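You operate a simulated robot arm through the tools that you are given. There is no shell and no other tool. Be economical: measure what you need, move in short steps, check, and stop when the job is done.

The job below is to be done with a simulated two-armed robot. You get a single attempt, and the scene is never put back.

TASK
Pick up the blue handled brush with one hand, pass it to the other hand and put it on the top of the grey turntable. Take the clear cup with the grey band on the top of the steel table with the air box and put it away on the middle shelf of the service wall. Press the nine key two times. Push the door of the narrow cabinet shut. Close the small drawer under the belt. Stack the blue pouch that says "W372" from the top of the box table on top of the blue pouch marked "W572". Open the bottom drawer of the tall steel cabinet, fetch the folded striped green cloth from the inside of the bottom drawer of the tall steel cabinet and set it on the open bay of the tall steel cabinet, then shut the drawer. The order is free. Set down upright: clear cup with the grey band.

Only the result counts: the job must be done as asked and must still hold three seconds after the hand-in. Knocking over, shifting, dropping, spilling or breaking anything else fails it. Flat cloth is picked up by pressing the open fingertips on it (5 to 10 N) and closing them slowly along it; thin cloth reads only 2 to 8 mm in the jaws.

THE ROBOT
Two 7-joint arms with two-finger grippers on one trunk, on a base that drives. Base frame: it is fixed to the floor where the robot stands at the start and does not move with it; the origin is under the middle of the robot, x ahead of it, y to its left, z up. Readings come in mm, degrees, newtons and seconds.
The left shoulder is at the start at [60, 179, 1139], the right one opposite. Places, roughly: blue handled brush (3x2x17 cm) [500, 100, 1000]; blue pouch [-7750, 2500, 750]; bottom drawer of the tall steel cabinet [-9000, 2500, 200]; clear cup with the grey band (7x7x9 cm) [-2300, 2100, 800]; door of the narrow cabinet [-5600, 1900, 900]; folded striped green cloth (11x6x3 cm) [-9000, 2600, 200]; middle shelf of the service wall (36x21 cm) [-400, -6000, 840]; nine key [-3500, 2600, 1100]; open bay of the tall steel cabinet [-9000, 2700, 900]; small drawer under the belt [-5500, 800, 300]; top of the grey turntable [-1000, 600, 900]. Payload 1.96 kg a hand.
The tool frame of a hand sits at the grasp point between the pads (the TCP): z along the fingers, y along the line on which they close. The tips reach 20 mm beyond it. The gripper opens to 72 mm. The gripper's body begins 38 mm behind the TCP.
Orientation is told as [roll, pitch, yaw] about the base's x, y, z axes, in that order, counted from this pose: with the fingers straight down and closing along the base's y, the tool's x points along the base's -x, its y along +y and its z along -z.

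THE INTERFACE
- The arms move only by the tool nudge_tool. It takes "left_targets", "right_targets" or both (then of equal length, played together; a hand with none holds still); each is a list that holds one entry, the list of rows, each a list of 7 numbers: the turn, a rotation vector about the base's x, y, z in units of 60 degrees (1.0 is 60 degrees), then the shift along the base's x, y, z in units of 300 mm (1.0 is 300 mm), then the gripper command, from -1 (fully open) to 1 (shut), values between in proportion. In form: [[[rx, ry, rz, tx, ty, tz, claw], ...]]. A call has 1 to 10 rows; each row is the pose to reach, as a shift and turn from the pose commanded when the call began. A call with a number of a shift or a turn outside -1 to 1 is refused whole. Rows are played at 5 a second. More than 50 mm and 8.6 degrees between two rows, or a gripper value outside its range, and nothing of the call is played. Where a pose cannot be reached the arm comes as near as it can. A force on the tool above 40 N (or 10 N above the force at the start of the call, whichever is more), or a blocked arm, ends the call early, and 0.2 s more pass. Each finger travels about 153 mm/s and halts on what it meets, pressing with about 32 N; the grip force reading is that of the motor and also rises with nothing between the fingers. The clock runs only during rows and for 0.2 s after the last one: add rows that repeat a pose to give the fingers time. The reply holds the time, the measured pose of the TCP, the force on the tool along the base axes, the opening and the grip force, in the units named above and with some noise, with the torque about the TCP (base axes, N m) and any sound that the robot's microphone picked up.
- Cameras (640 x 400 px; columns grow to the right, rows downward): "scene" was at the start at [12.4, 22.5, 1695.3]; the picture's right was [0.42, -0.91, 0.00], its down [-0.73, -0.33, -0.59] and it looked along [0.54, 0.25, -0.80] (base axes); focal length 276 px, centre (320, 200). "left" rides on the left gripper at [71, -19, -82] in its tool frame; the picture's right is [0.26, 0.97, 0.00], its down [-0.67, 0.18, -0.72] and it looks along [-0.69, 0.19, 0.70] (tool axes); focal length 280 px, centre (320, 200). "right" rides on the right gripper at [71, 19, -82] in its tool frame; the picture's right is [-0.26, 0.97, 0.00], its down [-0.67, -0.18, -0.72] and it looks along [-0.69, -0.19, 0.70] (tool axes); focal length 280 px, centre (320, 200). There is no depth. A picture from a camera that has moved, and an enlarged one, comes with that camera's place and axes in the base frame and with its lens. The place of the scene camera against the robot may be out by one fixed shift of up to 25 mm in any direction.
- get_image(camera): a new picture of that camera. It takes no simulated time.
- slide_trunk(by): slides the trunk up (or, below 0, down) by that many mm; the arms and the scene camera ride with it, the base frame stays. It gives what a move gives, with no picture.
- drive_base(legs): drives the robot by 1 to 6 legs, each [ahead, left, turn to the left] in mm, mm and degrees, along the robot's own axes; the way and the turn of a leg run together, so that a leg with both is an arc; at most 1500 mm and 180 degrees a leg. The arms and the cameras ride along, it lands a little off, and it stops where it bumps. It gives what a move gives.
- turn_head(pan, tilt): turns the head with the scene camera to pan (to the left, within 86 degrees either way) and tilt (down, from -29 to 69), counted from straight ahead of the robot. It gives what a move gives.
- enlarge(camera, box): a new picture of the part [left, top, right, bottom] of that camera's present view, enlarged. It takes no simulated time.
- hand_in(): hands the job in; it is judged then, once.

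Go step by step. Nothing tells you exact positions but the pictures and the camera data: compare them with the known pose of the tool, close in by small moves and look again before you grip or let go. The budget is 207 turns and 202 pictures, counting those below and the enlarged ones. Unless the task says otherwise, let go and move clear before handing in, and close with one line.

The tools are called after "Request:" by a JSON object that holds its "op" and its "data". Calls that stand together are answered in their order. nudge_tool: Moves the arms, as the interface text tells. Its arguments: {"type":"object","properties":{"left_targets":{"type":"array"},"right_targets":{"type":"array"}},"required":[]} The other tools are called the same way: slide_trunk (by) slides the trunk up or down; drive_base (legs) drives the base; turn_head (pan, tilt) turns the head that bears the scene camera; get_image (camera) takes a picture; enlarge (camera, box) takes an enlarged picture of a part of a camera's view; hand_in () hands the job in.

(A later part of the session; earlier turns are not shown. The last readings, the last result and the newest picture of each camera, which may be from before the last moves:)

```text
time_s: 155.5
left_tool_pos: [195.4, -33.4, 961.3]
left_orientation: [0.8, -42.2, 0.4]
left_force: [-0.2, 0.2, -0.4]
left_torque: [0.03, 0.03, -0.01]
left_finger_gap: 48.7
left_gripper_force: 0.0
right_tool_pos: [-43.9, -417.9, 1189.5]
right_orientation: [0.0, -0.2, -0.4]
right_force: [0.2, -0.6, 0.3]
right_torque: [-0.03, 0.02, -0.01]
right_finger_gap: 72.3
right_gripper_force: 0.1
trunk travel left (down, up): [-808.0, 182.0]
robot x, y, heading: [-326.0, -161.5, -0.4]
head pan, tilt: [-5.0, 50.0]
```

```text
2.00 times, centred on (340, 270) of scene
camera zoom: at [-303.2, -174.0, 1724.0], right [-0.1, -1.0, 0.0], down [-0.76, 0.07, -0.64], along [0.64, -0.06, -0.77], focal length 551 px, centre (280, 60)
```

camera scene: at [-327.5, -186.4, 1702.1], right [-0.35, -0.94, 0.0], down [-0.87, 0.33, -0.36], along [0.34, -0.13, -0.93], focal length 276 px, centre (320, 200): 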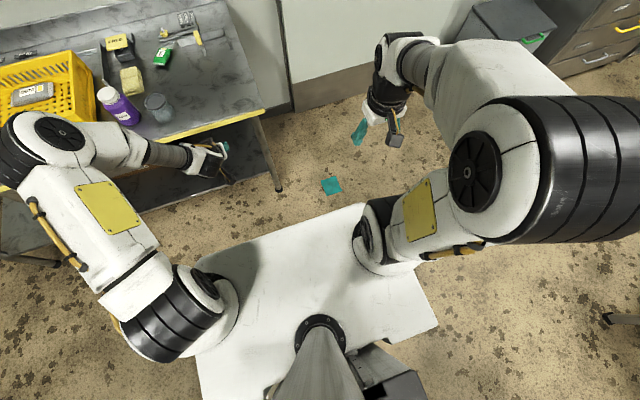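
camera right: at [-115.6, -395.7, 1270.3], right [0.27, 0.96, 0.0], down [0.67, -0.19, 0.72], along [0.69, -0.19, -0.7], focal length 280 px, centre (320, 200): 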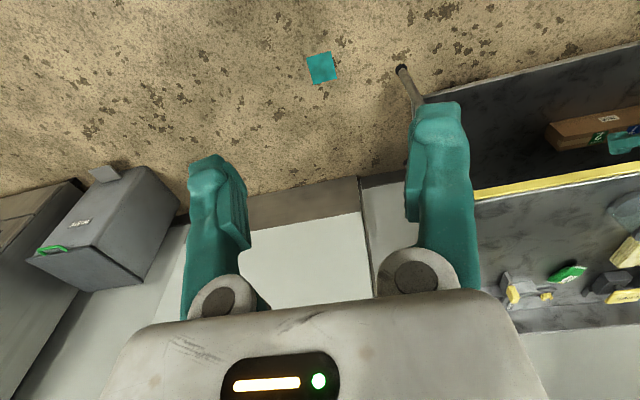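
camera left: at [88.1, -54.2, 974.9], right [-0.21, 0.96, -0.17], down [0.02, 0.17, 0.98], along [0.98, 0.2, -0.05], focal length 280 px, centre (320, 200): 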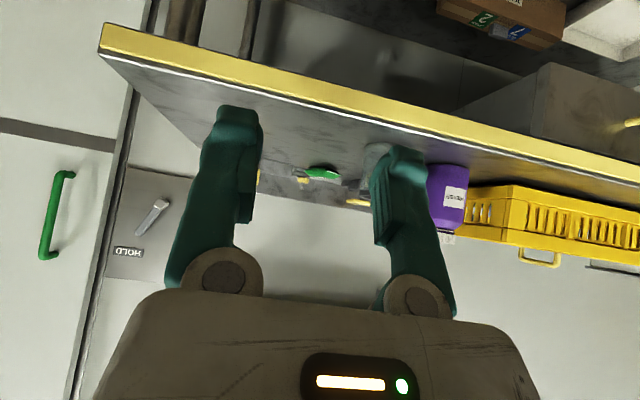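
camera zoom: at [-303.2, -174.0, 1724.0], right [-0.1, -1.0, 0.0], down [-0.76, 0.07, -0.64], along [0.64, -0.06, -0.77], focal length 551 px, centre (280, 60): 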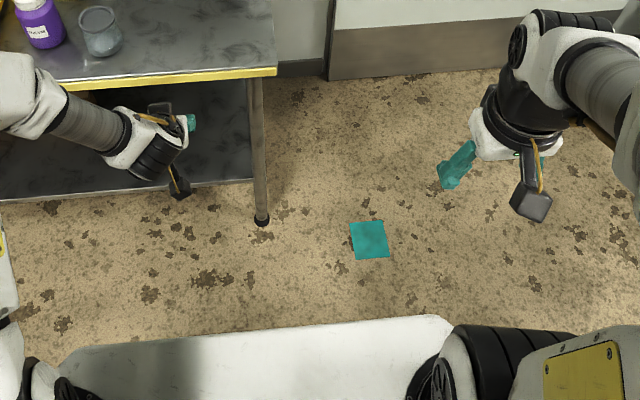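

There is a pale spot beside the base. I zoom in on it.

Request:
{"op": "turn_head", "data": {"pan": 86, "tilt": 66}}

Request:
{"op": "get_image", "data": {"camera": "scene"}}

Request:
{"op": "turn_head", "data": {"pan": -86, "tilt": 69}}

Request:
{"op": "get_image", "data": {"camera": "scene"}}

```text
time_s: 157.2
left_tool_pos: [196.0, -32.9, 961.8]
left_orientation: [0.9, -42.2, 0.3]
left_force: [-0.3, -0.3, -0.1]
left_torque: [0.03, -0.02, -0.02]
left_finger_gap: 48.3
left_gripper_force: 0.1
right_tool_pos: [-44.8, -417.2, 1189.2]
right_orientation: [0.0, -0.2, -0.4]
right_force: [-0.3, 0.5, 0.8]
right_torque: [0.0, 0.01, 0.01]
right_finger_gap: 72.3
right_gripper_force: 0.0
trunk travel left (down, up): [-808.0, 182.0]
robot x, y, heading: [-325.9, -163.0, -0.7]
head pan, tilt: [85.9, 66.0]
```

```text
113 pictures are left
camera scene: at [-375.1, -107.4, 1704.9], right [1.0, -0.08, 0.0], down [-0.07, -0.91, -0.41], along [0.03, 0.41, -0.91], focal length 276 px, centre (320, 200)
```

scene: 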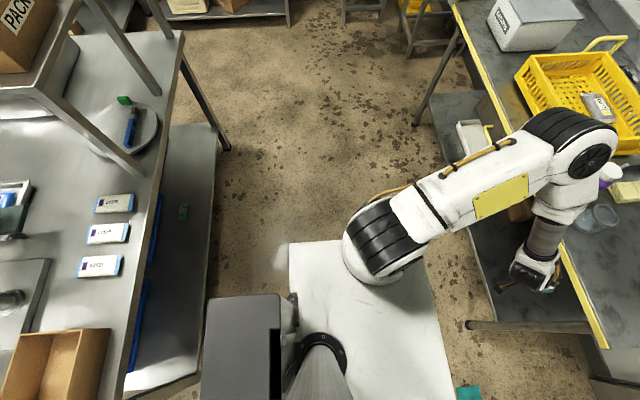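

```text
time_s: 159.8
left_tool_pos: [196.5, -32.9, 961.9]
left_orientation: [1.0, -42.2, 0.3]
left_force: [-0.4, -0.3, 0.5]
left_torque: [0.01, 0.04, -0.01]
left_finger_gap: 48.4
left_gripper_force: 0.0
right_tool_pos: [-43.9, -417.8, 1189.0]
right_orientation: [0.1, -0.2, -0.4]
right_force: [-0.6, 0.4, 0.1]
right_torque: [0.01, -0.01, 0.01]
right_finger_gap: 72.0
right_gripper_force: 0.0
trunk travel left (down, up): [-808.0, 182.0]
robot x, y, heading: [-326.0, -160.0, -0.7]
head pan, tilt: [-85.9, 68.8]
```

```text
112 pictures are left
camera scene: at [-376.4, -222.5, 1702.1], right [-1.0, -0.06, 0.0], down [-0.06, 0.93, -0.36], along [0.02, -0.36, -0.93], focal length 276 px, centre (320, 200)
```

scene: 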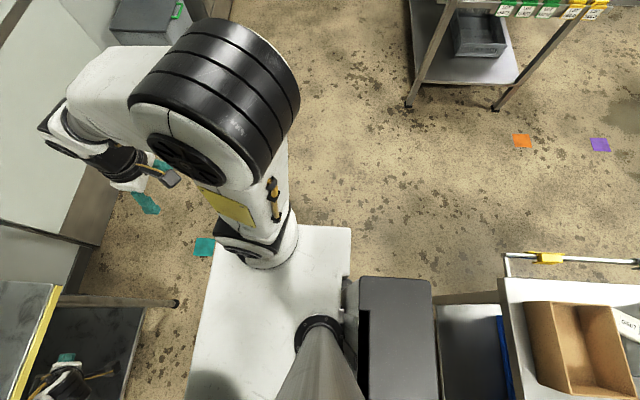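

Still not found; the area hidden behind the right arm is left. I turn the robot a little to uncover it.

Request:
{"op": "drive_base", "data": {"legs": [[0, 0, -45]]}}

Request:
{"op": "turn_head", "data": {"pan": 10, "tilt": 45}}

Request:
{"op": "get_image", "data": {"camera": "scene"}}

Request:
{"op": "turn_head", "data": {"pan": -20, "tilt": 20}}

Request:
{"op": "get_image", "data": {"camera": "scene"}}

```text
time_s: 162.3
left_tool_pos: [132.0, -439.5, 960.7]
left_orientation: [0.9, -42.2, -44.8]
left_force: [-0.4, -0.5, 0.2]
left_torque: [0.01, -0.02, -0.02]
left_finger_gap: 48.4
left_gripper_force: 0.0
right_tool_pos: [-308.8, -541.2, 1190.3]
right_orientation: [0.1, -0.2, -45.4]
right_force: [0.3, 0.2, -0.1]
right_torque: [0.01, -0.01, 0.02]
right_finger_gap: 72.0
right_gripper_force: 0.0
trunk travel left (down, up): [-808.0, 182.0]
robot x, y, heading: [-326.3, -159.8, -45.6]
head pan, tilt: [-85.9, 68.8]
```

```text
time_s: 164.0
left_tool_pos: [132.0, -440.0, 961.9]
left_orientation: [0.8, -42.2, -44.7]
left_force: [-0.6, 0.5, 0.1]
left_torque: [0.01, 0.0, 0.01]
left_finger_gap: 48.7
left_gripper_force: 0.0
right_tool_pos: [-309.4, -540.5, 1188.3]
right_orientation: [0.2, -0.2, -45.4]
right_force: [0.7, 0.1, 0.1]
right_torque: [-0.03, 0.02, -0.02]
right_finger_gap: 71.8
right_gripper_force: 0.0
trunk travel left (down, up): [-808.0, 182.0]
robot x, y, heading: [-324.5, -160.2, -45.4]
head pan, tilt: [10.0, 45.0]
```

```text
111 pictures are left
camera scene: at [-295.8, -171.9, 1730.9], right [-0.58, -0.81, 0.0], down [-0.57, 0.41, -0.71], along [0.57, -0.41, -0.71], focal length 276 px, centre (320, 200)
```

scene: 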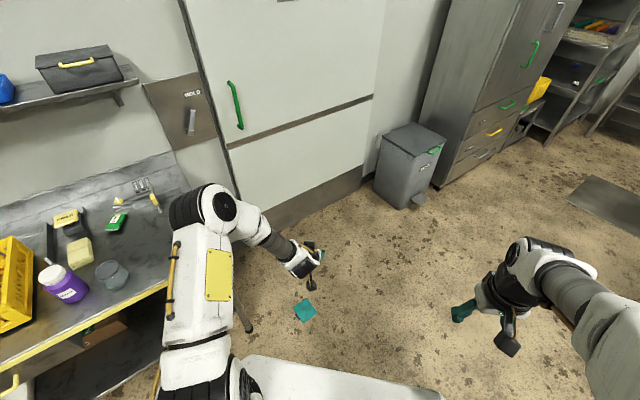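

```text
time_s: 164.9
left_tool_pos: [131.9, -438.8, 961.6]
left_orientation: [0.9, -42.2, -44.7]
left_force: [0.4, -0.2, 0.4]
left_torque: [0.01, 0.0, 0.02]
left_finger_gap: 48.3
left_gripper_force: 0.1
right_tool_pos: [-308.5, -540.5, 1188.8]
right_orientation: [0.2, -0.3, -45.5]
right_force: [0.3, 0.3, 0.1]
right_torque: [0.0, 0.03, -0.02]
right_finger_gap: 71.7
right_gripper_force: 0.0
trunk travel left (down, up): [-808.0, 182.0]
robot x, y, heading: [-325.7, -160.3, -45.8]
head pan, tilt: [-20.0, 20.0]
```

```text
110 pictures are left
camera scene: at [-323.3, -209.2, 1769.6], right [-0.91, -0.41, 0.0], down [-0.14, 0.31, -0.94], along [0.39, -0.86, -0.34], focal length 276 px, centre (320, 200)
```

scene: 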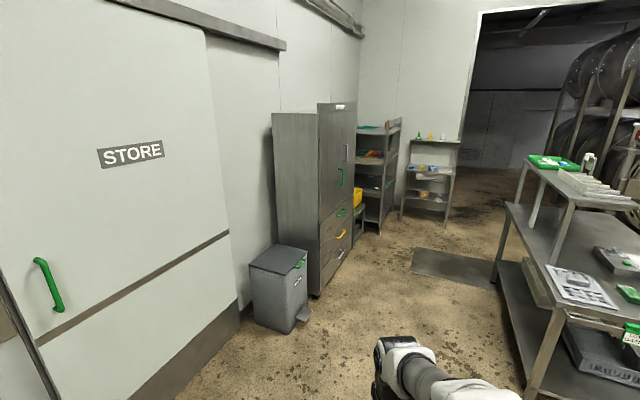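

No cup here either. I turn north for the other jobs and keep an eye on the floor on the way.

Request:
{"op": "drive_base", "data": {"legs": [[0, 0, 135.5]]}}

Request:
{"op": "slide_trunk", "data": {"by": -500}}

Request:
{"op": "turn_head", "data": {"pan": 0, "tilt": 25}}

Request:
{"op": "get_image", "data": {"camera": "scene"}}

Request:
{"op": "turn_head", "data": {"pan": 60, "tilt": 25}}

Request:
{"op": "get_image", "data": {"camera": "scene"}}

Request:
{"op": "turn_head", "data": {"pan": -60, "tilt": 25}}

Request:
{"op": "get_image", "data": {"camera": "scene"}}

```text
time_s: 171.0
left_tool_pos: [-460.2, 360.2, 960.8]
left_orientation: [0.9, -42.2, 91.3]
left_force: [0.1, -0.1, -0.6]
left_torque: [0.03, -0.02, 0.0]
left_finger_gap: 48.5
left_gripper_force: 0.1
right_tool_pos: [-72.8, 126.9, 1188.0]
right_orientation: [0.1, -0.3, 90.6]
right_force: [0.6, 0.2, 0.3]
right_torque: [0.01, 0.02, 0.0]
right_finger_gap: 71.9
right_gripper_force: 0.2
trunk travel left (down, up): [-808.0, 182.0]
robot x, y, heading: [-326.7, -157.6, 90.5]
head pan, tilt: [-20.0, 20.0]
```

```text
refused: -500 is not a number from -400 to 400
```

```text
time_s: 171.8
left_tool_pos: [-462.0, 359.4, 961.8]
left_orientation: [0.9, -42.2, 91.4]
left_force: [0.0, -1.1, 0.4]
left_torque: [-0.02, 0.02, -0.02]
left_finger_gap: 48.6
left_gripper_force: 0.1
right_tool_pos: [-71.9, 127.1, 1188.6]
right_orientation: [0.2, -0.1, 90.6]
right_force: [-0.6, -0.4, 0.0]
right_torque: [-0.02, -0.01, 0.01]
right_finger_gap: 72.1
right_gripper_force: 0.0
trunk travel left (down, up): [-808.0, 182.0]
robot x, y, heading: [-325.2, -156.0, 90.3]
head pan, tilt: [0.0, 25.0]
```

```text
109 pictures are left
camera scene: at [-320.1, -135.0, 1761.6], right [1.0, 0.01, 0.0], down [0.0, -0.42, -0.91], along [-0.01, 0.91, -0.42], focal length 276 px, centre (320, 200)
```

scene: 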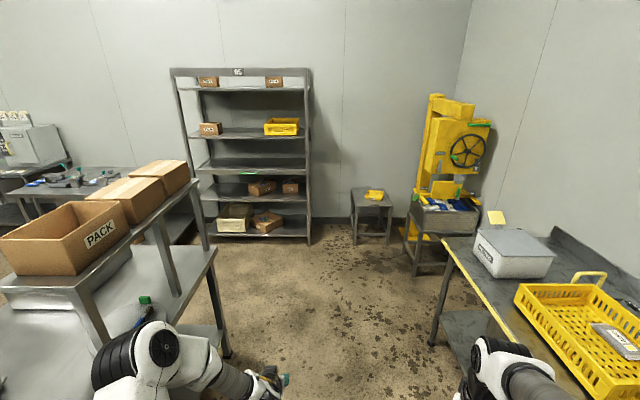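

```text
time_s: 173.1
left_tool_pos: [-461.2, 359.7, 961.5]
left_orientation: [0.9, -42.2, 91.2]
left_force: [0.2, -0.3, -1.3]
left_torque: [0.04, 0.02, 0.02]
left_finger_gap: 48.7
left_gripper_force: 0.1
right_tool_pos: [-72.6, 127.4, 1188.4]
right_orientation: [0.1, -0.1, 90.6]
right_force: [-0.3, 0.1, 0.5]
right_torque: [-0.03, 0.02, -0.03]
right_finger_gap: 72.0
right_gripper_force: 0.1
trunk travel left (down, up): [-808.0, 182.0]
robot x, y, heading: [-324.3, -159.1, 90.4]
head pan, tilt: [60.0, 25.0]
```

```text
108 pictures are left
camera scene: at [-399.6, -181.6, 1761.5], right [0.49, 0.87, 0.0], down [0.37, -0.21, -0.91], along [-0.79, 0.45, -0.42], focal length 276 px, centre (320, 200)
```

scene: 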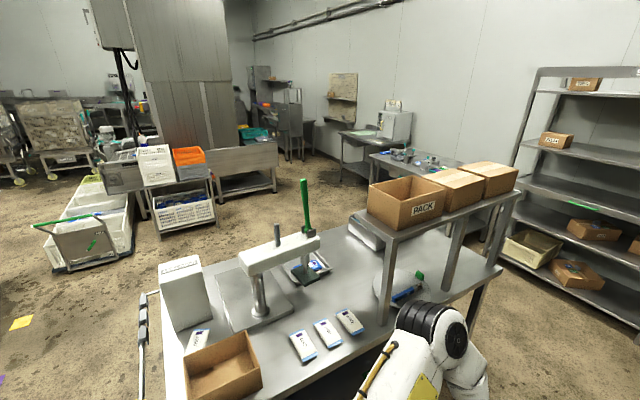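

```text
time_s: 175.1
left_tool_pos: [-460.6, 358.5, 961.3]
left_orientation: [0.9, -42.3, 91.4]
left_force: [0.1, 0.6, -0.3]
left_torque: [0.01, -0.01, 0.05]
left_finger_gap: 48.6
left_gripper_force: 0.0
right_tool_pos: [-72.6, 128.3, 1189.2]
right_orientation: [0.0, -0.2, 90.6]
right_force: [-0.6, -0.3, -0.1]
right_torque: [0.01, 0.05, -0.03]
right_finger_gap: 72.1
right_gripper_force: 0.1
trunk travel left (down, up): [-808.0, 182.0]
robot x, y, heading: [-323.8, -157.3, 90.7]
head pan, tilt: [-60.0, 25.0]
```

```text
107 pictures are left
camera scene: at [-240.1, -180.3, 1761.5], right [0.51, -0.86, 0.0], down [-0.36, -0.21, -0.91], along [0.78, 0.46, -0.42], focal length 276 px, centre (320, 200)
```

scene: 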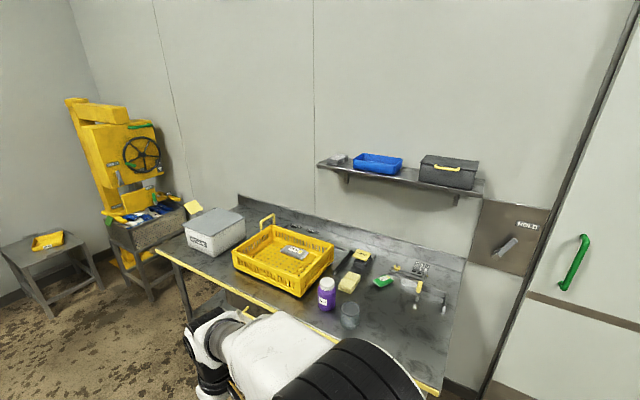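

The cup stays out of sight for now. I straighten the left hand and go on with the keypad on the cleaner box in the west, looking back at this floor once I have moved.

Request:
{"op": "nudge_tool", "data": {"left_targets": [[[-0.12, 0, 0, 0, -0.02, 0.03, -1], [-0.24, 0, 0, 0, -0.05, 0.06, -1], [-0.36, 0, 0, 0, -0.08, 0.1, -1], [-0.48, 0, 0, 0, -0.1, 0.15, -1], [-0.6, 0, 0, 0, -0.12, 0.2, -1], [-0.703, 0, 0, 0, -0.12, 0.25, -1]]]}}

Request:
{"op": "drive_base", "data": {"legs": [[1500, 0, 0], [250, 0, 0]]}}

Request:
{"op": "drive_base", "data": {"legs": [[0, 0, 89.5]]}}

Request:
{"op": "turn_head", "data": {"pan": 86, "tilt": 30}}

Request:
{"op": "get_image", "data": {"camera": "scene"}}

```text
time_s: 176.5
left_tool_pos: [-458.4, 323.4, 1036.4]
left_orientation: [1.7, 0.1, 91.0]
left_force: [0.5, 1.1, -0.3]
left_torque: [0.01, -0.02, 0.06]
left_finger_gap: 71.9
left_gripper_force: 0.1
right_tool_pos: [-72.0, 125.5, 1188.8]
right_orientation: [0.2, -0.2, 90.6]
right_force: [0.2, 0.2, 0.0]
right_torque: [-0.05, 0.01, -0.02]
right_finger_gap: 72.1
right_gripper_force: 0.1
trunk travel left (down, up): [-808.0, 182.0]
robot x, y, heading: [-326.8, -160.9, 90.7]
head pan, tilt: [-60.0, 25.0]
```

```text
time_s: 185.3
left_tool_pos: [-444.8, 2072.6, 1037.9]
left_orientation: [1.8, 0.1, 89.8]
left_force: [-0.5, 0.0, -0.9]
left_torque: [0.0, -0.02, -0.04]
left_finger_gap: 71.9
left_gripper_force: 0.2
right_tool_pos: [-61.3, 1868.4, 1189.5]
right_orientation: [0.2, -0.2, 89.4]
right_force: [0.7, 0.5, 0.7]
right_torque: [0.06, 0.0, -0.01]
right_finger_gap: 72.2
right_gripper_force: 0.0
trunk travel left (down, up): [-808.0, 182.0]
robot x, y, heading: [-322.9, 1590.3, 89.3]
head pan, tilt: [-60.0, 25.0]
```

```text
time_s: 189.5
left_tool_pos: [-807.8, 1466.3, 1037.7]
left_orientation: [1.8, 0.0, 179.5]
left_force: [0.9, -0.8, 0.1]
left_torque: [-0.01, -0.02, 0.0]
left_finger_gap: 71.7
left_gripper_force: 0.1
right_tool_pos: [-599.5, 1848.4, 1190.0]
right_orientation: [0.2, -0.3, 179.0]
right_force: [-0.1, 0.5, 0.4]
right_torque: [0.0, -0.04, -0.03]
right_finger_gap: 71.8
right_gripper_force: 0.0
trunk travel left (down, up): [-808.0, 182.0]
robot x, y, heading: [-320.0, 1588.1, 178.7]
head pan, tilt: [-60.0, 25.0]
```

```text
time_s: 191.8
left_tool_pos: [-807.8, 1467.6, 1036.9]
left_orientation: [1.8, 0.0, 179.4]
left_force: [-0.5, 0.1, -0.9]
left_torque: [0.01, 0.01, -0.02]
left_finger_gap: 72.0
left_gripper_force: 0.0
right_tool_pos: [-600.4, 1848.2, 1189.0]
right_orientation: [0.2, -0.1, 179.0]
right_force: [0.3, 0.5, 0.0]
right_torque: [0.01, -0.01, 0.0]
right_finger_gap: 72.0
right_gripper_force: 0.1
trunk travel left (down, up): [-808.0, 182.0]
robot x, y, heading: [-318.2, 1587.0, 178.9]
head pan, tilt: [85.9, 30.0]
```

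```text
106 pictures are left
camera scene: at [-263.6, 1487.8, 1753.6], right [-1.0, 0.09, 0.0], down [0.05, 0.5, -0.87], along [-0.08, -0.86, -0.5], focal length 276 px, centre (320, 200)
```

scene: 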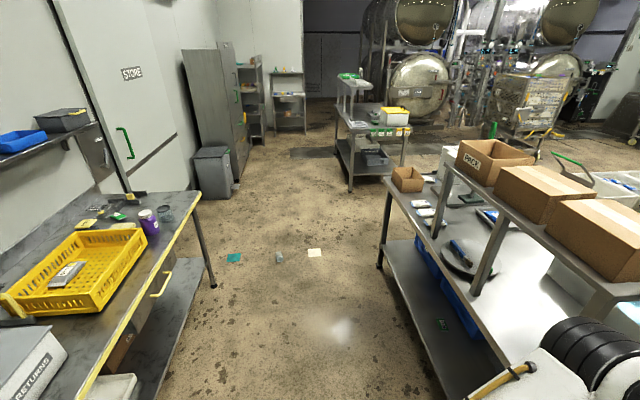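

There is a small object on the floor between the teal and cream marks, likely the cup. I enlarge it.

Request:
{"op": "enlarge", "data": {"camera": "scene", "box": [230, 220, 340, 290]}}

```text
5.71 times, centred on (285, 255) of scene
camera zoom: at [-263.6, 1487.8, 1753.6], right [-1.0, 0.09, 0.0], down [0.05, 0.5, -0.87], along [-0.08, -0.86, -0.5], focal length 1574 px, centre (520, -114)
```

zoom: 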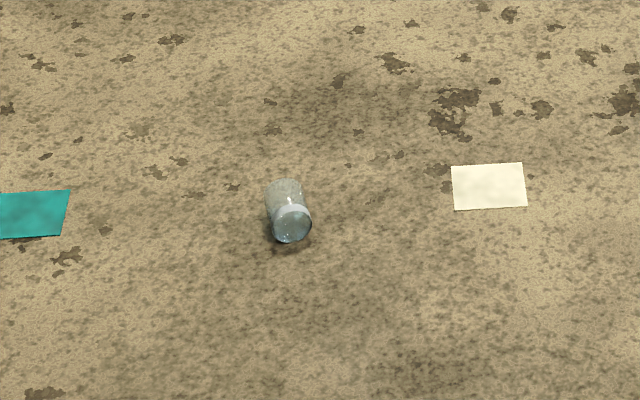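

The cup is intact and lies on the floor at about [-68, -417], opening to the south, so it can be saved. I drive back towards it, stopping well short.

Request:
{"op": "drive_base", "data": {"legs": [[0, 0, 91], [1250, 0, 0]]}}

Request:
{"op": "turn_head", "data": {"pan": 15, "tilt": 50}}

Request:
{"op": "get_image", "data": {"camera": "scene"}}

```text
time_s: 202.0
left_tool_pos: [-143.7, -136.7, 1036.4]
left_orientation: [1.8, 0.0, -87.8]
left_force: [-0.1, -0.1, -0.4]
left_torque: [-0.01, 0.0, 0.02]
left_finger_gap: 72.0
left_gripper_force: 0.0
right_tool_pos: [-535.1, 51.0, 1188.5]
right_orientation: [0.2, -0.2, -88.1]
right_force: [-0.2, 0.7, -0.5]
right_torque: [-0.03, 0.0, -0.02]
right_finger_gap: 72.0
right_gripper_force: 0.0
trunk travel left (down, up): [-808.0, 182.0]
robot x, y, heading: [-282.8, 340.0, -88.5]
head pan, tilt: [85.9, 30.0]
```

```text
time_s: 203.5
left_tool_pos: [-143.1, -137.9, 1037.3]
left_orientation: [1.8, -0.1, -87.9]
left_force: [-0.2, 0.3, 0.3]
left_torque: [0.02, -0.03, -0.03]
left_finger_gap: 71.8
left_gripper_force: 0.0
right_tool_pos: [-534.3, 51.0, 1188.6]
right_orientation: [0.1, -0.2, -88.2]
right_force: [0.4, 0.0, 0.0]
right_torque: [0.01, -0.01, 0.01]
right_finger_gap: 72.0
right_gripper_force: 0.1
trunk travel left (down, up): [-808.0, 182.0]
robot x, y, heading: [-289.5, 342.7, -88.5]
head pan, tilt: [15.0, 50.0]
```

```text
104 pictures are left
camera scene: at [-262.2, 321.0, 1724.1], right [-0.96, -0.29, 0.0], down [-0.22, 0.73, -0.64], along [0.18, -0.62, -0.77], focal length 276 px, centre (320, 200)
```

scene: 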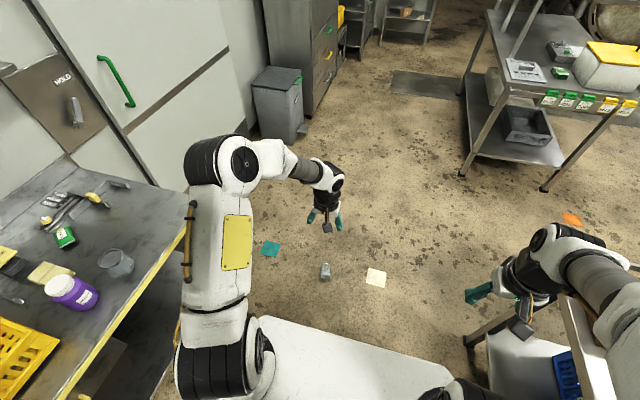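

Request:
{"op": "enlarge", "data": {"camera": "scene", "box": [290, 245, 370, 295]}}

```text
8.00 times, centred on (330, 270) of scene
camera zoom: at [-262.2, 321.0, 1724.1], right [-0.96, -0.29, 0.0], down [-0.22, 0.73, -0.64], along [0.18, -0.62, -0.77], focal length 2204 px, centre (240, -360)
```

zoom: 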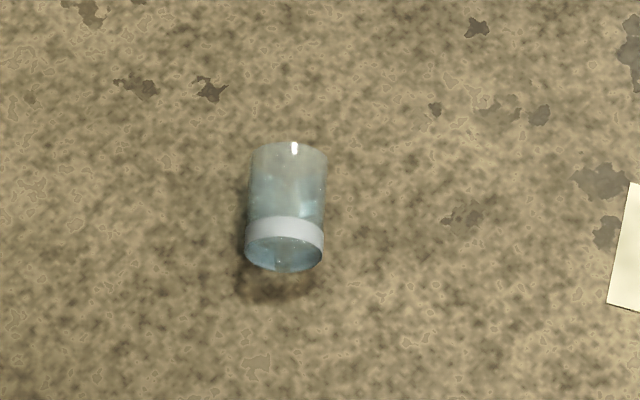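

The cup lies centred near [-74, -476], its band end towards me. I test how far the right hand can yaw, so that its camera comes on the far side.

Request:
{"op": "nudge_tool", "data": {"right_targets": [[[0, 0, 0.14, 0, 0, 0, -1], [0, 0, 0.28, 0, 0, 0, -1], [0, 0, 0.42, 0, 0, 0, -1], [0, 0, 0.56, 0, 0, 0, -1], [0, 0, 0.7, 0, 0, 0, -1], [0, 0, 0.84, 0, 0, 0, -1], [0, 0, 0.98, 0, 0, 0, -1]]]}}

Request:
{"op": "nudge_tool", "data": {"right_targets": [[[0, 0, 0.14, 0, 0, 0, -1], [0, 0, 0.28, 0, 0, 0, -1], [0, 0, 0.42, 0, 0, 0, -1], [0, 0, 0.56, 0, 0, 0, -1], [0, 0, 0.7, 0, 0, 0, -1], [0, 0, 0.84, 0, 0, 0, -1], [0, 0, 0.98, 0, 0, 0, -1]]]}}

Request:
{"op": "nudge_tool", "data": {"right_targets": [[[0, 0, 0.14, 0, 0, 0, -1], [0, 0, 0.28, 0, 0, 0, -1], [0, 0, 0.42, 0, 0, 0, -1], [0, 0, 0.5, 0, 0, 0, -1]]]}}

```text
time_s: 205.1
left_tool_pos: [-144.1, -136.8, 1036.5]
left_orientation: [1.8, 0.0, -87.8]
left_force: [0.1, 0.2, 1.0]
left_torque: [0.0, -0.01, -0.02]
left_finger_gap: 71.9
left_gripper_force: 0.0
right_tool_pos: [-535.0, 51.5, 1189.3]
right_orientation: [0.3, -0.1, -29.2]
right_force: [-0.1, 0.2, -0.2]
right_torque: [0.02, 0.0, 0.02]
right_finger_gap: 71.5
right_gripper_force: 0.0
trunk travel left (down, up): [-808.0, 182.0]
robot x, y, heading: [-289.4, 344.5, -88.0]
head pan, tilt: [15.0, 50.0]
```

```text
time_s: 206.7
left_tool_pos: [-143.2, -137.0, 1038.3]
left_orientation: [1.8, 0.0, -87.8]
left_force: [0.3, -0.4, -0.3]
left_torque: [0.01, 0.01, 0.0]
left_finger_gap: 72.0
left_gripper_force: 0.1
right_tool_pos: [-535.5, 52.6, 1189.0]
right_orientation: [0.2, -0.2, 29.6]
right_force: [-0.2, 0.8, 0.0]
right_torque: [0.01, -0.02, 0.03]
right_finger_gap: 72.1
right_gripper_force: 0.0
trunk travel left (down, up): [-808.0, 182.0]
robot x, y, heading: [-286.8, 342.5, -88.4]
head pan, tilt: [15.0, 50.0]
```

```text
time_s: 207.7
left_tool_pos: [-143.8, -137.0, 1037.2]
left_orientation: [1.8, 0.0, -87.8]
left_force: [0.8, -0.4, -0.3]
left_torque: [0.01, -0.03, -0.01]
left_finger_gap: 72.0
left_gripper_force: 0.0
right_tool_pos: [-533.8, 51.3, 1188.5]
right_orientation: [0.2, -0.2, 59.6]
right_force: [-0.7, 0.1, 0.5]
right_torque: [-0.02, 0.01, -0.01]
right_finger_gap: 71.9
right_gripper_force: 0.1
trunk travel left (down, up): [-808.0, 182.0]
robot x, y, heading: [-286.5, 340.3, -88.5]
head pan, tilt: [15.0, 50.0]
```

The yaw goes well to 148 degrees. I try for a full 180.

Request:
{"op": "nudge_tool", "data": {"right_targets": [[[0, 0, 0.14, 0, 0, 0, -1], [0, 0, 0.28, 0, 0, 0, -1], [0, 0, 0.42, 0, 0, 0, -1], [0, 0, 0.53, 0, 0, 0, -1], [0, 0, 0.53, 0, 0, 0, -1]]]}}

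```text
time_s: 208.9
left_tool_pos: [-144.4, -136.7, 1038.6]
left_orientation: [1.8, 0.0, -87.8]
left_force: [-0.5, -0.5, -0.4]
left_torque: [0.0, 0.03, 0.02]
left_finger_gap: 72.2
left_gripper_force: 0.0
right_tool_pos: [-509.2, 27.9, 1167.9]
right_orientation: [0.3, -0.2, 91.0]
right_force: [-0.7, 0.3, 0.3]
right_torque: [-0.02, 0.0, 0.05]
right_finger_gap: 72.0
right_gripper_force: 0.1
right hand out of reach, approached as far as the arm can: row 3, 4, 5
trunk travel left (down, up): [-808.0, 182.0]
robot x, y, heading: [-286.6, 345.6, -88.5]
head pan, tilt: [15.0, 50.0]
```

It reaches 180 degrees. I now test the forward tilt in this yaw before going to the floor.

Request:
{"op": "nudge_tool", "data": {"right_targets": [[[-0.125, 0, 0, 0, -0.05, -0.05, -1], [-0.25, 0, 0, 0, -0.1, -0.1, -1], [-0.375, 0, 0, 0, -0.15, -0.15, -1], [-0.5, 0, 0, 0, -0.2, -0.2, -1], [-0.625, 0, 0, 0, -0.25, -0.25, -1], [-0.75, 0, 0, 0, -0.3, -0.3, -1], [-0.875, 0, 0, 0, -0.35, -0.35, -1], [-1.0, 0, 0, 0, -0.4, -0.4, -1]]]}}

Request:
{"op": "nudge_tool", "data": {"right_targets": [[[-0.125, 0, 0, 0, 0, 0, -1], [-0.25, 0, 0, 0, 0, 0, -1], [-0.375, 0, 0, 0, 0, 0, -1], [-0.5, 0, 0, 0, 0, 0, -1]]]}}

Request:
{"op": "get_image", "data": {"camera": "scene"}}

```text
time_s: 210.7
left_tool_pos: [-144.2, -137.4, 1037.0]
left_orientation: [1.8, 0.0, -87.9]
left_force: [-0.3, -0.2, -0.1]
left_torque: [0.0, -0.01, 0.02]
left_finger_gap: 72.2
left_gripper_force: 0.2
right_tool_pos: [-526.0, -110.7, 1165.5]
right_orientation: [-0.2, 59.0, 91.2]
right_force: [-0.3, -0.4, -0.8]
right_torque: [0.01, 0.0, 0.0]
right_finger_gap: 72.0
right_gripper_force: 0.3
right hand out of reach, approached as far as the arm can: row 3, 4, 5, 6, 7, 8
trunk travel left (down, up): [-808.0, 182.0]
robot x, y, heading: [-286.4, 344.9, -88.1]
head pan, tilt: [15.0, 50.0]
```

```text
time_s: 211.7
left_tool_pos: [-144.2, -137.0, 1037.3]
left_orientation: [1.8, 0.1, -87.8]
left_force: [-0.1, -0.5, -0.5]
left_torque: [0.0, -0.01, 0.0]
left_finger_gap: 71.8
left_gripper_force: 0.0
right_tool_pos: [-523.7, -138.5, 1267.8]
right_orientation: [-1.8, 87.7, 89.7]
right_force: [-0.3, 0.3, -0.2]
right_torque: [0.01, 0.0, 0.04]
right_finger_gap: 71.6
right_gripper_force: 0.1
right hand out of reach, approached as far as the arm can: row 1, 2, 3, 4
trunk travel left (down, up): [-808.0, 182.0]
robot x, y, heading: [-288.7, 340.7, -88.5]
head pan, tilt: [15.0, 50.0]
```

```text
102 pictures are left
camera scene: at [-262.3, 321.0, 1724.0], right [-0.96, -0.29, 0.0], down [-0.22, 0.73, -0.64], along [0.18, -0.62, -0.77], focal length 276 px, centre (320, 200)
```

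scene: 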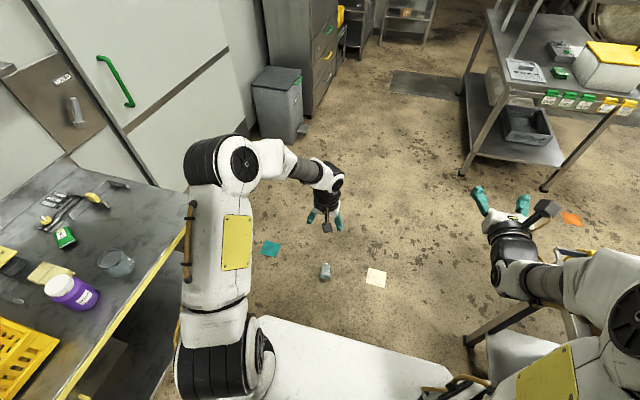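

The tilt works too, reaching 88 degrees. I bring the hand back to pointing down, turn the base to -50 degrees and drive to the cup's side.

Request:
{"op": "nudge_tool", "data": {"right_targets": [[[0.13, 0, 0, 0, 0.04, -0.04, -1], [0.26, 0, 0, 0, 0.08, -0.08, -1], [0.39, 0, 0, 0, 0.12, -0.12, -1], [0.52, 0, 0, 0, 0.16, -0.16, -1], [0.65, 0, 0, 0, 0.2, -0.2, -1], [0.78, 0, 0, 0, 0.24, -0.24, -1], [0.91, 0, 0, 0, 0.28, -0.28, -1], [1.0, 0, 0, 0, 0.3, -0.32, -1]]]}}

Request:
{"op": "nudge_tool", "data": {"right_targets": [[[0.13, 0, -0.06, 0, 0, 0, -1], [0.26, 0, -0.12, 0, 0, 0, -1], [0.38, 0, -0.2, 0, 0, 0, -1], [0.47, 0, -0.3, 0, 0, 0, -1], [0.47, 0, -0.43, 0, 0, 0, -1]]]}}

Request:
{"op": "drive_base", "data": {"legs": [[0, 0, 38.5], [200, -228, 0]]}}

Request:
{"op": "turn_head", "data": {"pan": -15, "tilt": 62}}

Request:
{"op": "get_image", "data": {"camera": "scene"}}

Request:
{"op": "get_image", "data": {"camera": "right"}}

```text
time_s: 213.5
left_tool_pos: [-143.1, -138.1, 1037.4]
left_orientation: [1.8, 0.0, -87.9]
left_force: [-0.3, 0.7, -0.1]
left_torque: [-0.02, -0.01, 0.01]
left_finger_gap: 72.0
left_gripper_force: 0.0
right_tool_pos: [-522.1, -47.3, 1170.3]
right_orientation: [-1.5, 27.5, 90.0]
right_force: [0.1, 1.1, 0.5]
right_torque: [-0.01, 0.01, 0.02]
right_finger_gap: 71.9
right_gripper_force: 0.0
right hand out of reach, approached as far as the arm can: row 1, 2, 3, 4, 5
trunk travel left (down, up): [-808.0, 182.0]
robot x, y, heading: [-290.4, 343.3, -88.4]
head pan, tilt: [15.0, 50.0]
```

```text
refused: row 3 steps farther than a row can; nothing moved
```

```text
time_s: 217.3
left_tool_pos: [79.4, -236.1, 1035.7]
left_orientation: [1.6, 0.0, -48.9]
left_force: [1.1, -0.2, 0.3]
left_torque: [0.0, -0.01, -0.02]
left_finger_gap: 72.1
left_gripper_force: 0.2
right_tool_pos: [-272.0, -405.0, 1170.8]
right_orientation: [-1.4, 27.7, 128.8]
right_force: [-0.4, -0.8, 0.7]
right_torque: [0.01, -0.02, 0.01]
right_finger_gap: 71.9
right_gripper_force: 0.1
trunk travel left (down, up): [-808.0, 182.0]
robot x, y, heading: [-331.1, 44.2, -49.3]
head pan, tilt: [15.0, 50.0]
```

```text
time_s: 218.3
left_tool_pos: [80.2, -236.4, 1038.3]
left_orientation: [1.7, -0.1, -48.9]
left_force: [0.2, 0.2, 0.4]
left_torque: [0.03, -0.01, 0.01]
left_finger_gap: 71.9
left_gripper_force: 0.0
right_tool_pos: [-270.9, -405.5, 1171.0]
right_orientation: [-1.5, 27.6, 128.9]
right_force: [-0.8, -0.5, 0.6]
right_torque: [0.03, -0.03, 0.02]
right_finger_gap: 72.1
right_gripper_force: 0.1
trunk travel left (down, up): [-808.0, 182.0]
robot x, y, heading: [-334.6, 45.8, -49.3]
head pan, tilt: [-15.0, 62.0]
```

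```text
101 pictures are left
camera scene: at [-339.3, 25.6, 1709.2], right [-0.9, -0.43, 0.0], down [-0.38, 0.8, -0.47], along [0.2, -0.42, -0.88], focal length 276 px, centre (320, 200)
```

scene: 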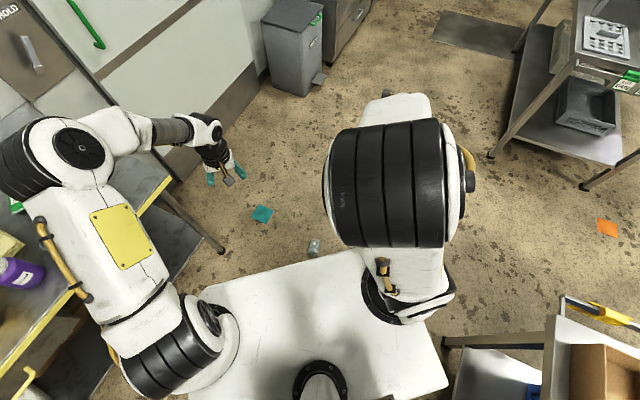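

```text
100 pictures are left
camera right: at [-272.9, -436.8, 1275.9], right [-0.89, -0.43, -0.14], down [-0.46, 0.83, 0.32], along [-0.02, 0.35, -0.93], focal length 280 px, centre (320, 200)
```

right: 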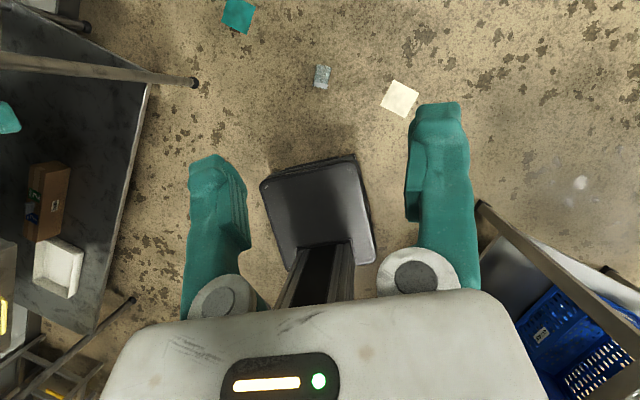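

I enlarge the wrist view of the cup to get its exact place and direction.

Request:
{"op": "enlarge", "data": {"camera": "right", "box": [282, 52, 362, 102]}}

Request:
{"op": "enlarge", "data": {"camera": "scene", "box": [273, 222, 353, 272]}}

```text
8.00 times, centred on (322, 77) of right
camera zoom: at [-272.9, -436.8, 1275.9], right [-0.89, -0.43, -0.14], down [-0.46, 0.83, 0.32], along [-0.02, 0.35, -0.93], focal length 2243 px, centre (304, 1184)
```

zoom: 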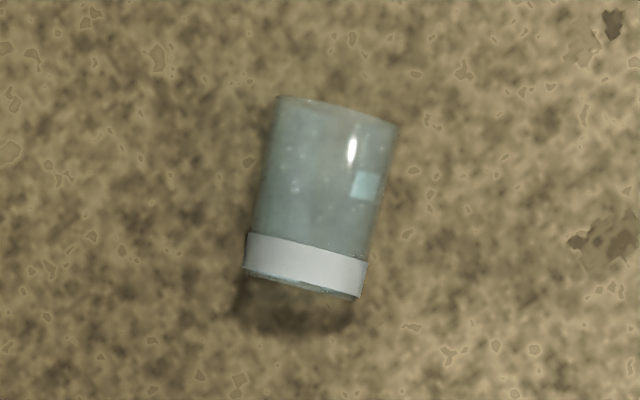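

```text
8.00 times, centred on (313, 247) of scene
camera zoom: at [-339.3, 25.6, 1709.2], right [-0.9, -0.43, 0.0], down [-0.38, 0.8, -0.47], along [0.2, -0.42, -0.88], focal length 2204 px, centre (376, -176)
```

zoom: 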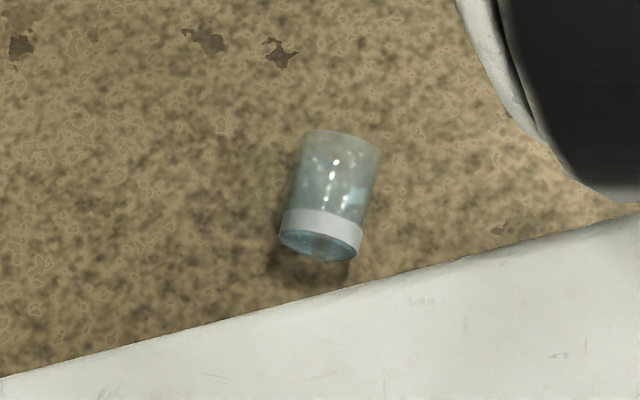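

The cup lies from [-80, -417] (band end) to [-59, -499] (open end). I straighten the right hand to yaw 104 and lower the trunk.

Request:
{"op": "nudge_tool", "data": {"right_targets": [[[0.09, 0.072, 0, 0, 0, 0, -1], [0.18, 0.145, 0, 0, 0, 0, -1], [0.27, 0.217, 0, 0, 0, 0, -1], [0.358, 0.289, 0, 0, 0, 0, -1], [0.358, 0.289, 0, 0, 0, 0, -1]]]}}

Request:
{"op": "nudge_tool", "data": {"right_targets": [[[0, 0, -0.14, 0, 0, 0, -1], [0, 0, -0.28, 0, 0, 0, -1], [0, 0, -0.415, 0, 0, 0, -1], [0, 0, -0.415, 0, 0, 0, -1]]]}}

Request:
{"op": "slide_trunk", "data": {"by": -400}}

Request:
{"op": "slide_trunk", "data": {"by": -380}}

Request:
{"op": "get_image", "data": {"camera": "right"}}

Request:
{"op": "get_image", "data": {"camera": "scene"}}

```text
time_s: 219.5
left_tool_pos: [79.8, -238.2, 1037.9]
left_orientation: [1.8, 0.0, -48.9]
left_force: [-0.7, 1.4, 0.1]
left_torque: [0.01, 0.02, 0.0]
left_finger_gap: 71.9
left_gripper_force: 0.1
right_tool_pos: [-271.2, -404.8, 1171.4]
right_orientation: [-1.4, 0.0, 128.9]
right_force: [-0.8, 0.8, 0.0]
right_torque: [0.01, 0.04, 0.02]
right_finger_gap: 72.1
right_gripper_force: 0.2
trunk travel left (down, up): [-808.0, 182.0]
robot x, y, heading: [-333.1, 46.6, -49.1]
head pan, tilt: [-15.0, 62.0]
```

```text
time_s: 220.5
left_tool_pos: [79.9, -237.3, 1036.4]
left_orientation: [1.7, 0.1, -48.9]
left_force: [0.3, 0.9, -0.3]
left_torque: [0.02, 0.01, 0.03]
left_finger_gap: 71.8
left_gripper_force: 0.1
right_tool_pos: [-270.6, -405.2, 1170.6]
right_orientation: [-1.6, 0.0, 103.8]
right_force: [-0.7, 0.0, -1.0]
right_torque: [-0.02, -0.03, -0.02]
right_finger_gap: 72.1
right_gripper_force: 0.0
trunk travel left (down, up): [-808.0, 182.0]
robot x, y, heading: [-333.8, 50.0, -49.4]
head pan, tilt: [-15.0, 62.0]
```

```text
time_s: 224.3
left_tool_pos: [79.1, -237.6, 637.3]
left_orientation: [1.9, 0.0, -48.9]
left_force: [0.2, -0.5, -0.2]
left_torque: [0.01, 0.03, 0.01]
left_finger_gap: 72.1
left_gripper_force: 0.1
right_tool_pos: [-271.1, -405.6, 771.4]
right_orientation: [-1.5, 0.0, 104.0]
right_force: [-0.8, -0.3, 0.0]
right_torque: [0.01, 0.0, -0.01]
right_finger_gap: 72.1
right_gripper_force: 0.1
trunk travel left (down, up): [-408.0, 582.0]
robot x, y, heading: [-336.4, 41.7, -49.2]
head pan, tilt: [-15.0, 62.0]
```

```text
time_s: 228.0
left_tool_pos: [79.2, -236.4, 257.4]
left_orientation: [1.9, 0.1, -48.9]
left_force: [0.1, 0.4, 0.9]
left_torque: [0.03, 0.0, 0.0]
left_finger_gap: 72.0
left_gripper_force: 0.1
right_tool_pos: [-271.3, -406.6, 391.3]
right_orientation: [-1.6, 0.0, 104.0]
right_force: [0.8, 0.2, -0.2]
right_torque: [-0.07, 0.03, 0.04]
right_finger_gap: 71.9
right_gripper_force: 0.0
trunk travel left (down, up): [-28.0, 962.0]
robot x, y, heading: [-334.8, 44.9, -49.9]
head pan, tilt: [-15.0, 62.0]
```

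```text
97 pictures are left
camera right: at [-275.9, -478.0, 472.2], right [-1.0, 0.02, -0.03], down [0.0, 0.69, 0.72], along [0.03, 0.72, -0.69], focal length 280 px, centre (320, 200)
```

right: 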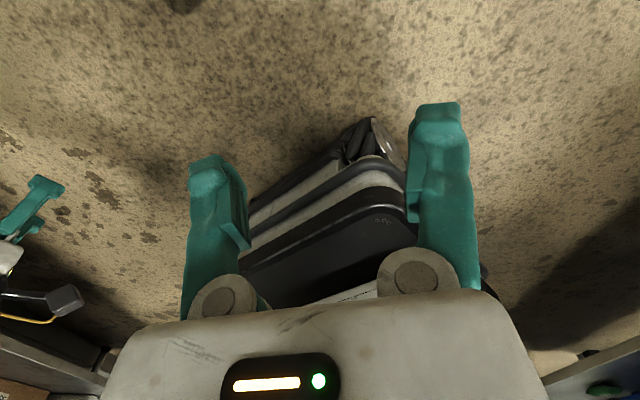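

```text
96 pictures are left
camera scene: at [-339.6, 25.0, 929.2], right [-0.9, -0.43, 0.0], down [-0.38, 0.8, -0.47], along [0.2, -0.42, -0.88], focal length 276 px, centre (320, 200)
```

scene: 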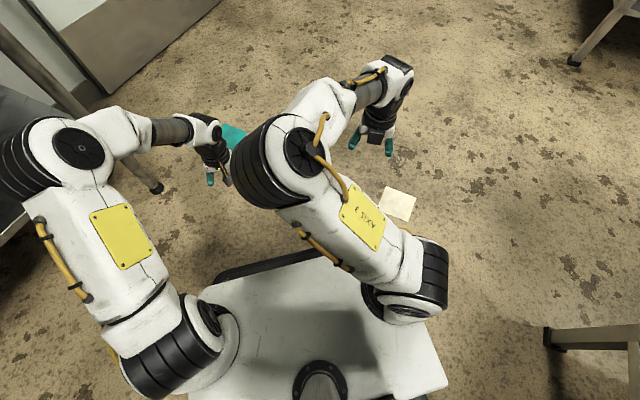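

The dark base is small, with its front only about 270 mm ahead, so there is room. I drive 95 mm closer and move the hand over the cup.

Request:
{"op": "drive_base", "data": {"legs": [[95, 8, 0]]}}

Request:
{"op": "nudge_tool", "data": {"right_targets": [[[0, 0, 0, 0.12, 0.02, -0.07, -1], [0, 0, 0, 0.24, 0.02, -0.14, -1], [0, 0, 0, 0.36, 0.02, -0.21, -1], [0, 0, 0, 0.46, 0.0, -0.3, -1], [0, 0, 0, 0.46, 0.0, -0.4, -1], [0, 0, 0, 0.46, 0.0, -0.5, -1], [0, 0, 0, 0.46, 0.0, -0.6, -1], [0, 0, 0, 0.46, 0.0, -0.6, -1]]]}}

Request:
{"op": "get_image", "data": {"camera": "right"}}

Request:
{"op": "get_image", "data": {"camera": "scene"}}

```text
time_s: 229.1
left_tool_pos: [147.8, -303.5, 257.7]
left_orientation: [1.8, -0.1, -48.9]
left_force: [-0.5, 0.9, 0.6]
left_torque: [-0.03, 0.02, -0.03]
left_finger_gap: 71.9
left_gripper_force: 0.1
right_tool_pos: [-202.3, -471.9, 391.6]
right_orientation: [-1.5, 0.0, 104.0]
right_force: [0.1, -0.6, -0.5]
right_torque: [0.02, -0.02, 0.04]
right_finger_gap: 72.2
right_gripper_force: 0.1
trunk travel left (down, up): [-28.0, 962.0]
robot x, y, heading: [-267.3, -22.0, -49.4]
head pan, tilt: [-15.0, 62.0]
```

```text
time_s: 230.9
left_tool_pos: [147.7, -303.6, 257.7]
left_orientation: [1.8, -0.1, -49.0]
left_force: [0.1, 0.9, -0.1]
left_torque: [-0.01, 0.02, 0.03]
left_finger_gap: 72.3
left_gripper_force: 0.1
right_tool_pos: [-66.3, -473.0, 210.9]
right_orientation: [-1.5, 0.1, 104.1]
right_force: [0.3, -0.5, 0.4]
right_torque: [0.05, 0.02, 0.01]
right_finger_gap: 71.9
right_gripper_force: 0.1
trunk travel left (down, up): [-28.0, 962.0]
robot x, y, heading: [-263.5, -19.8, -49.7]
head pan, tilt: [-15.0, 62.0]
```

```text
95 pictures are left
camera right: at [-70.1, -544.8, 291.7], right [-1.0, 0.02, -0.03], down [0.0, 0.69, 0.72], along [0.03, 0.72, -0.69], focal length 280 px, centre (320, 200)
```

right: 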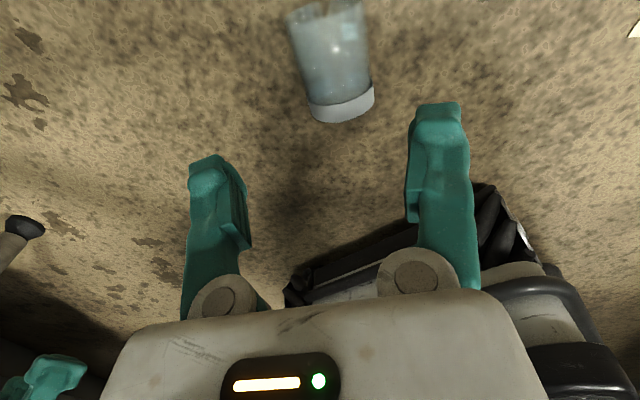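

```text
94 pictures are left
camera scene: at [-271.8, -41.8, 929.2], right [-0.9, -0.43, 0.0], down [-0.38, 0.8, -0.47], along [0.2, -0.42, -0.88], focal length 276 px, centre (320, 200)
```

scene: 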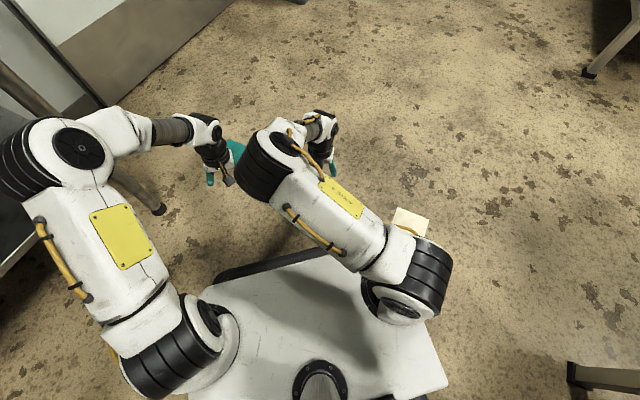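

The cup lies right below. I descend part way and check the alignment again.

Request:
{"op": "nudge_tool", "data": {"right_targets": [[[0, 0, 0, -0.015, 0.02, -0.1, -1], [0, 0, 0, -0.015, 0.02, -0.22, -1], [0, 0, 0, -0.015, 0.02, -0.34, -1], [0, 0, 0, -0.015, 0.02, -0.34, -1]]]}}

Request:
{"op": "get_image", "data": {"camera": "right"}}

```text
time_s: 231.9
left_tool_pos: [149.2, -304.3, 256.7]
left_orientation: [1.8, 0.0, -48.9]
left_force: [-0.3, -0.2, -0.1]
left_torque: [-0.01, -0.01, -0.01]
left_finger_gap: 72.0
left_gripper_force: 0.1
right_tool_pos: [-69.2, -467.4, 107.4]
right_orientation: [-1.5, 0.0, 104.0]
right_force: [-0.2, 0.4, -0.3]
right_torque: [0.0, 0.0, -0.01]
right_finger_gap: 71.9
right_gripper_force: 0.1
trunk travel left (down, up): [-28.0, 962.0]
robot x, y, heading: [-263.7, -24.8, -49.4]
head pan, tilt: [-15.0, 62.0]
```

```text
93 pictures are left
camera right: at [-74.1, -539.8, 188.9], right [-1.0, 0.02, -0.03], down [0.0, 0.69, 0.72], along [0.03, 0.72, -0.69], focal length 280 px, centre (320, 200)
```

right: 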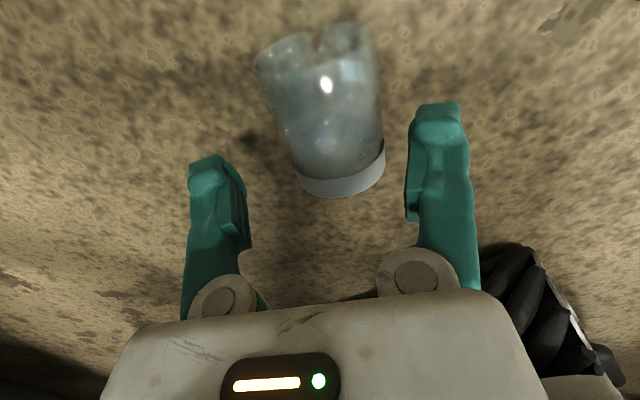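

The axis is aligned with the fingers within about 2 mm. I go down to the cup's axis height and close gently.

Request:
{"op": "nudge_tool", "data": {"right_targets": [[[0, 0, 0, -0.006, 0, -0.12, -1], [0, 0, 0, -0.006, 0, -0.22, -1], [0, 0, 0, -0.006, 0, -0.245, -1], [0, 0, 0, -0.006, 0, -0.245, -1]]]}}

Request:
{"op": "get_image", "data": {"camera": "right"}}

```text
time_s: 232.9
left_tool_pos: [148.5, -303.8, 258.0]
left_orientation: [1.8, 0.1, -48.9]
left_force: [-0.3, 0.4, -1.0]
left_torque: [0.03, -0.01, -0.03]
left_finger_gap: 72.1
left_gripper_force: 0.1
right_tool_pos: [-71.5, -466.5, 34.1]
right_orientation: [-1.5, 0.0, 103.9]
right_force: [-0.8, -0.1, 1.3]
right_torque: [0.03, 0.0, 0.02]
right_finger_gap: 72.1
right_gripper_force: 0.1
trunk travel left (down, up): [-28.0, 962.0]
robot x, y, heading: [-264.6, -21.9, -49.2]
head pan, tilt: [-15.0, 62.0]
```

```text
92 pictures are left
camera right: at [-76.0, -539.0, 115.6], right [-1.0, 0.02, -0.03], down [0.0, 0.69, 0.72], along [0.03, 0.72, -0.69], focal length 280 px, centre (320, 200)
```

right: 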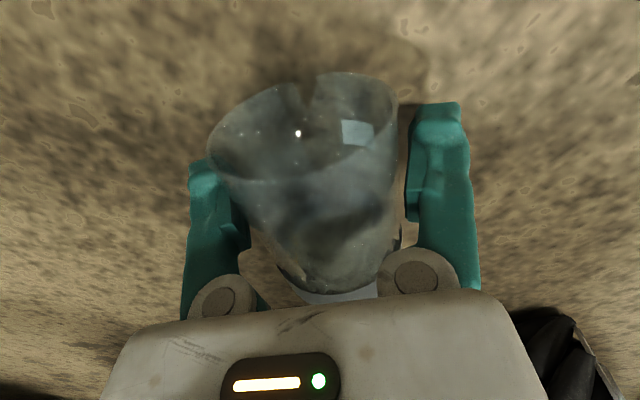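

The open rim is 23 mm beyond the grip point and well centred. I close.

Request:
{"op": "nudge_tool", "data": {"right_targets": [[[0, 0, 0, 0, 0, 0, -0.85], [0, 0, 0, 0, 0, 0, -0.75], [0, 0, 0, 0, 0, 0, -0.65], [0, 0, 0, 0, 0, 0, -0.3], [0, 0, 0, 0, 0, 0, 0], [0, 0, 0, 0, 0, 0, 0]]]}}

Request:
{"op": "get_image", "data": {"camera": "right"}}

```text
time_s: 234.3
left_tool_pos: [147.2, -303.3, 258.0]
left_orientation: [1.9, 0.0, -48.9]
left_force: [-0.3, -0.1, 0.1]
left_torque: [-0.02, 0.02, 0.01]
left_finger_gap: 72.1
left_gripper_force: 0.1
right_tool_pos: [-71.1, -466.1, 35.5]
right_orientation: [-1.5, 0.0, 104.1]
right_force: [0.6, 0.0, -0.5]
right_torque: [-0.01, 0.01, 0.01]
right_finger_gap: 65.1
right_gripper_force: 32.3
trunk travel left (down, up): [-28.0, 962.0]
robot x, y, heading: [-268.2, -19.7, -49.4]
head pan, tilt: [-15.0, 62.0]
```

```text
91 pictures are left
camera right: at [-75.9, -539.0, 115.8], right [-1.0, 0.02, -0.03], down [0.0, 0.69, 0.72], along [0.03, 0.72, -0.69], focal length 280 px, centre (320, 200)
```

right: 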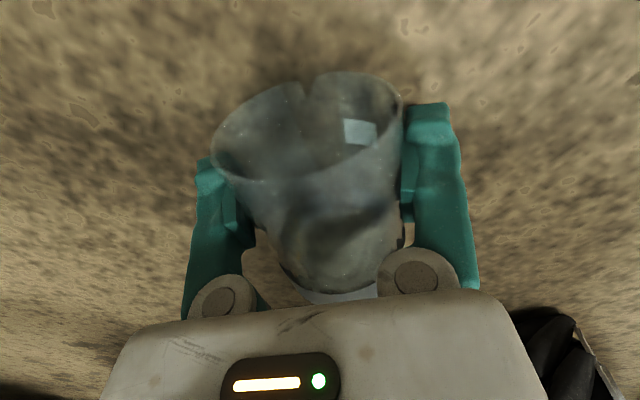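

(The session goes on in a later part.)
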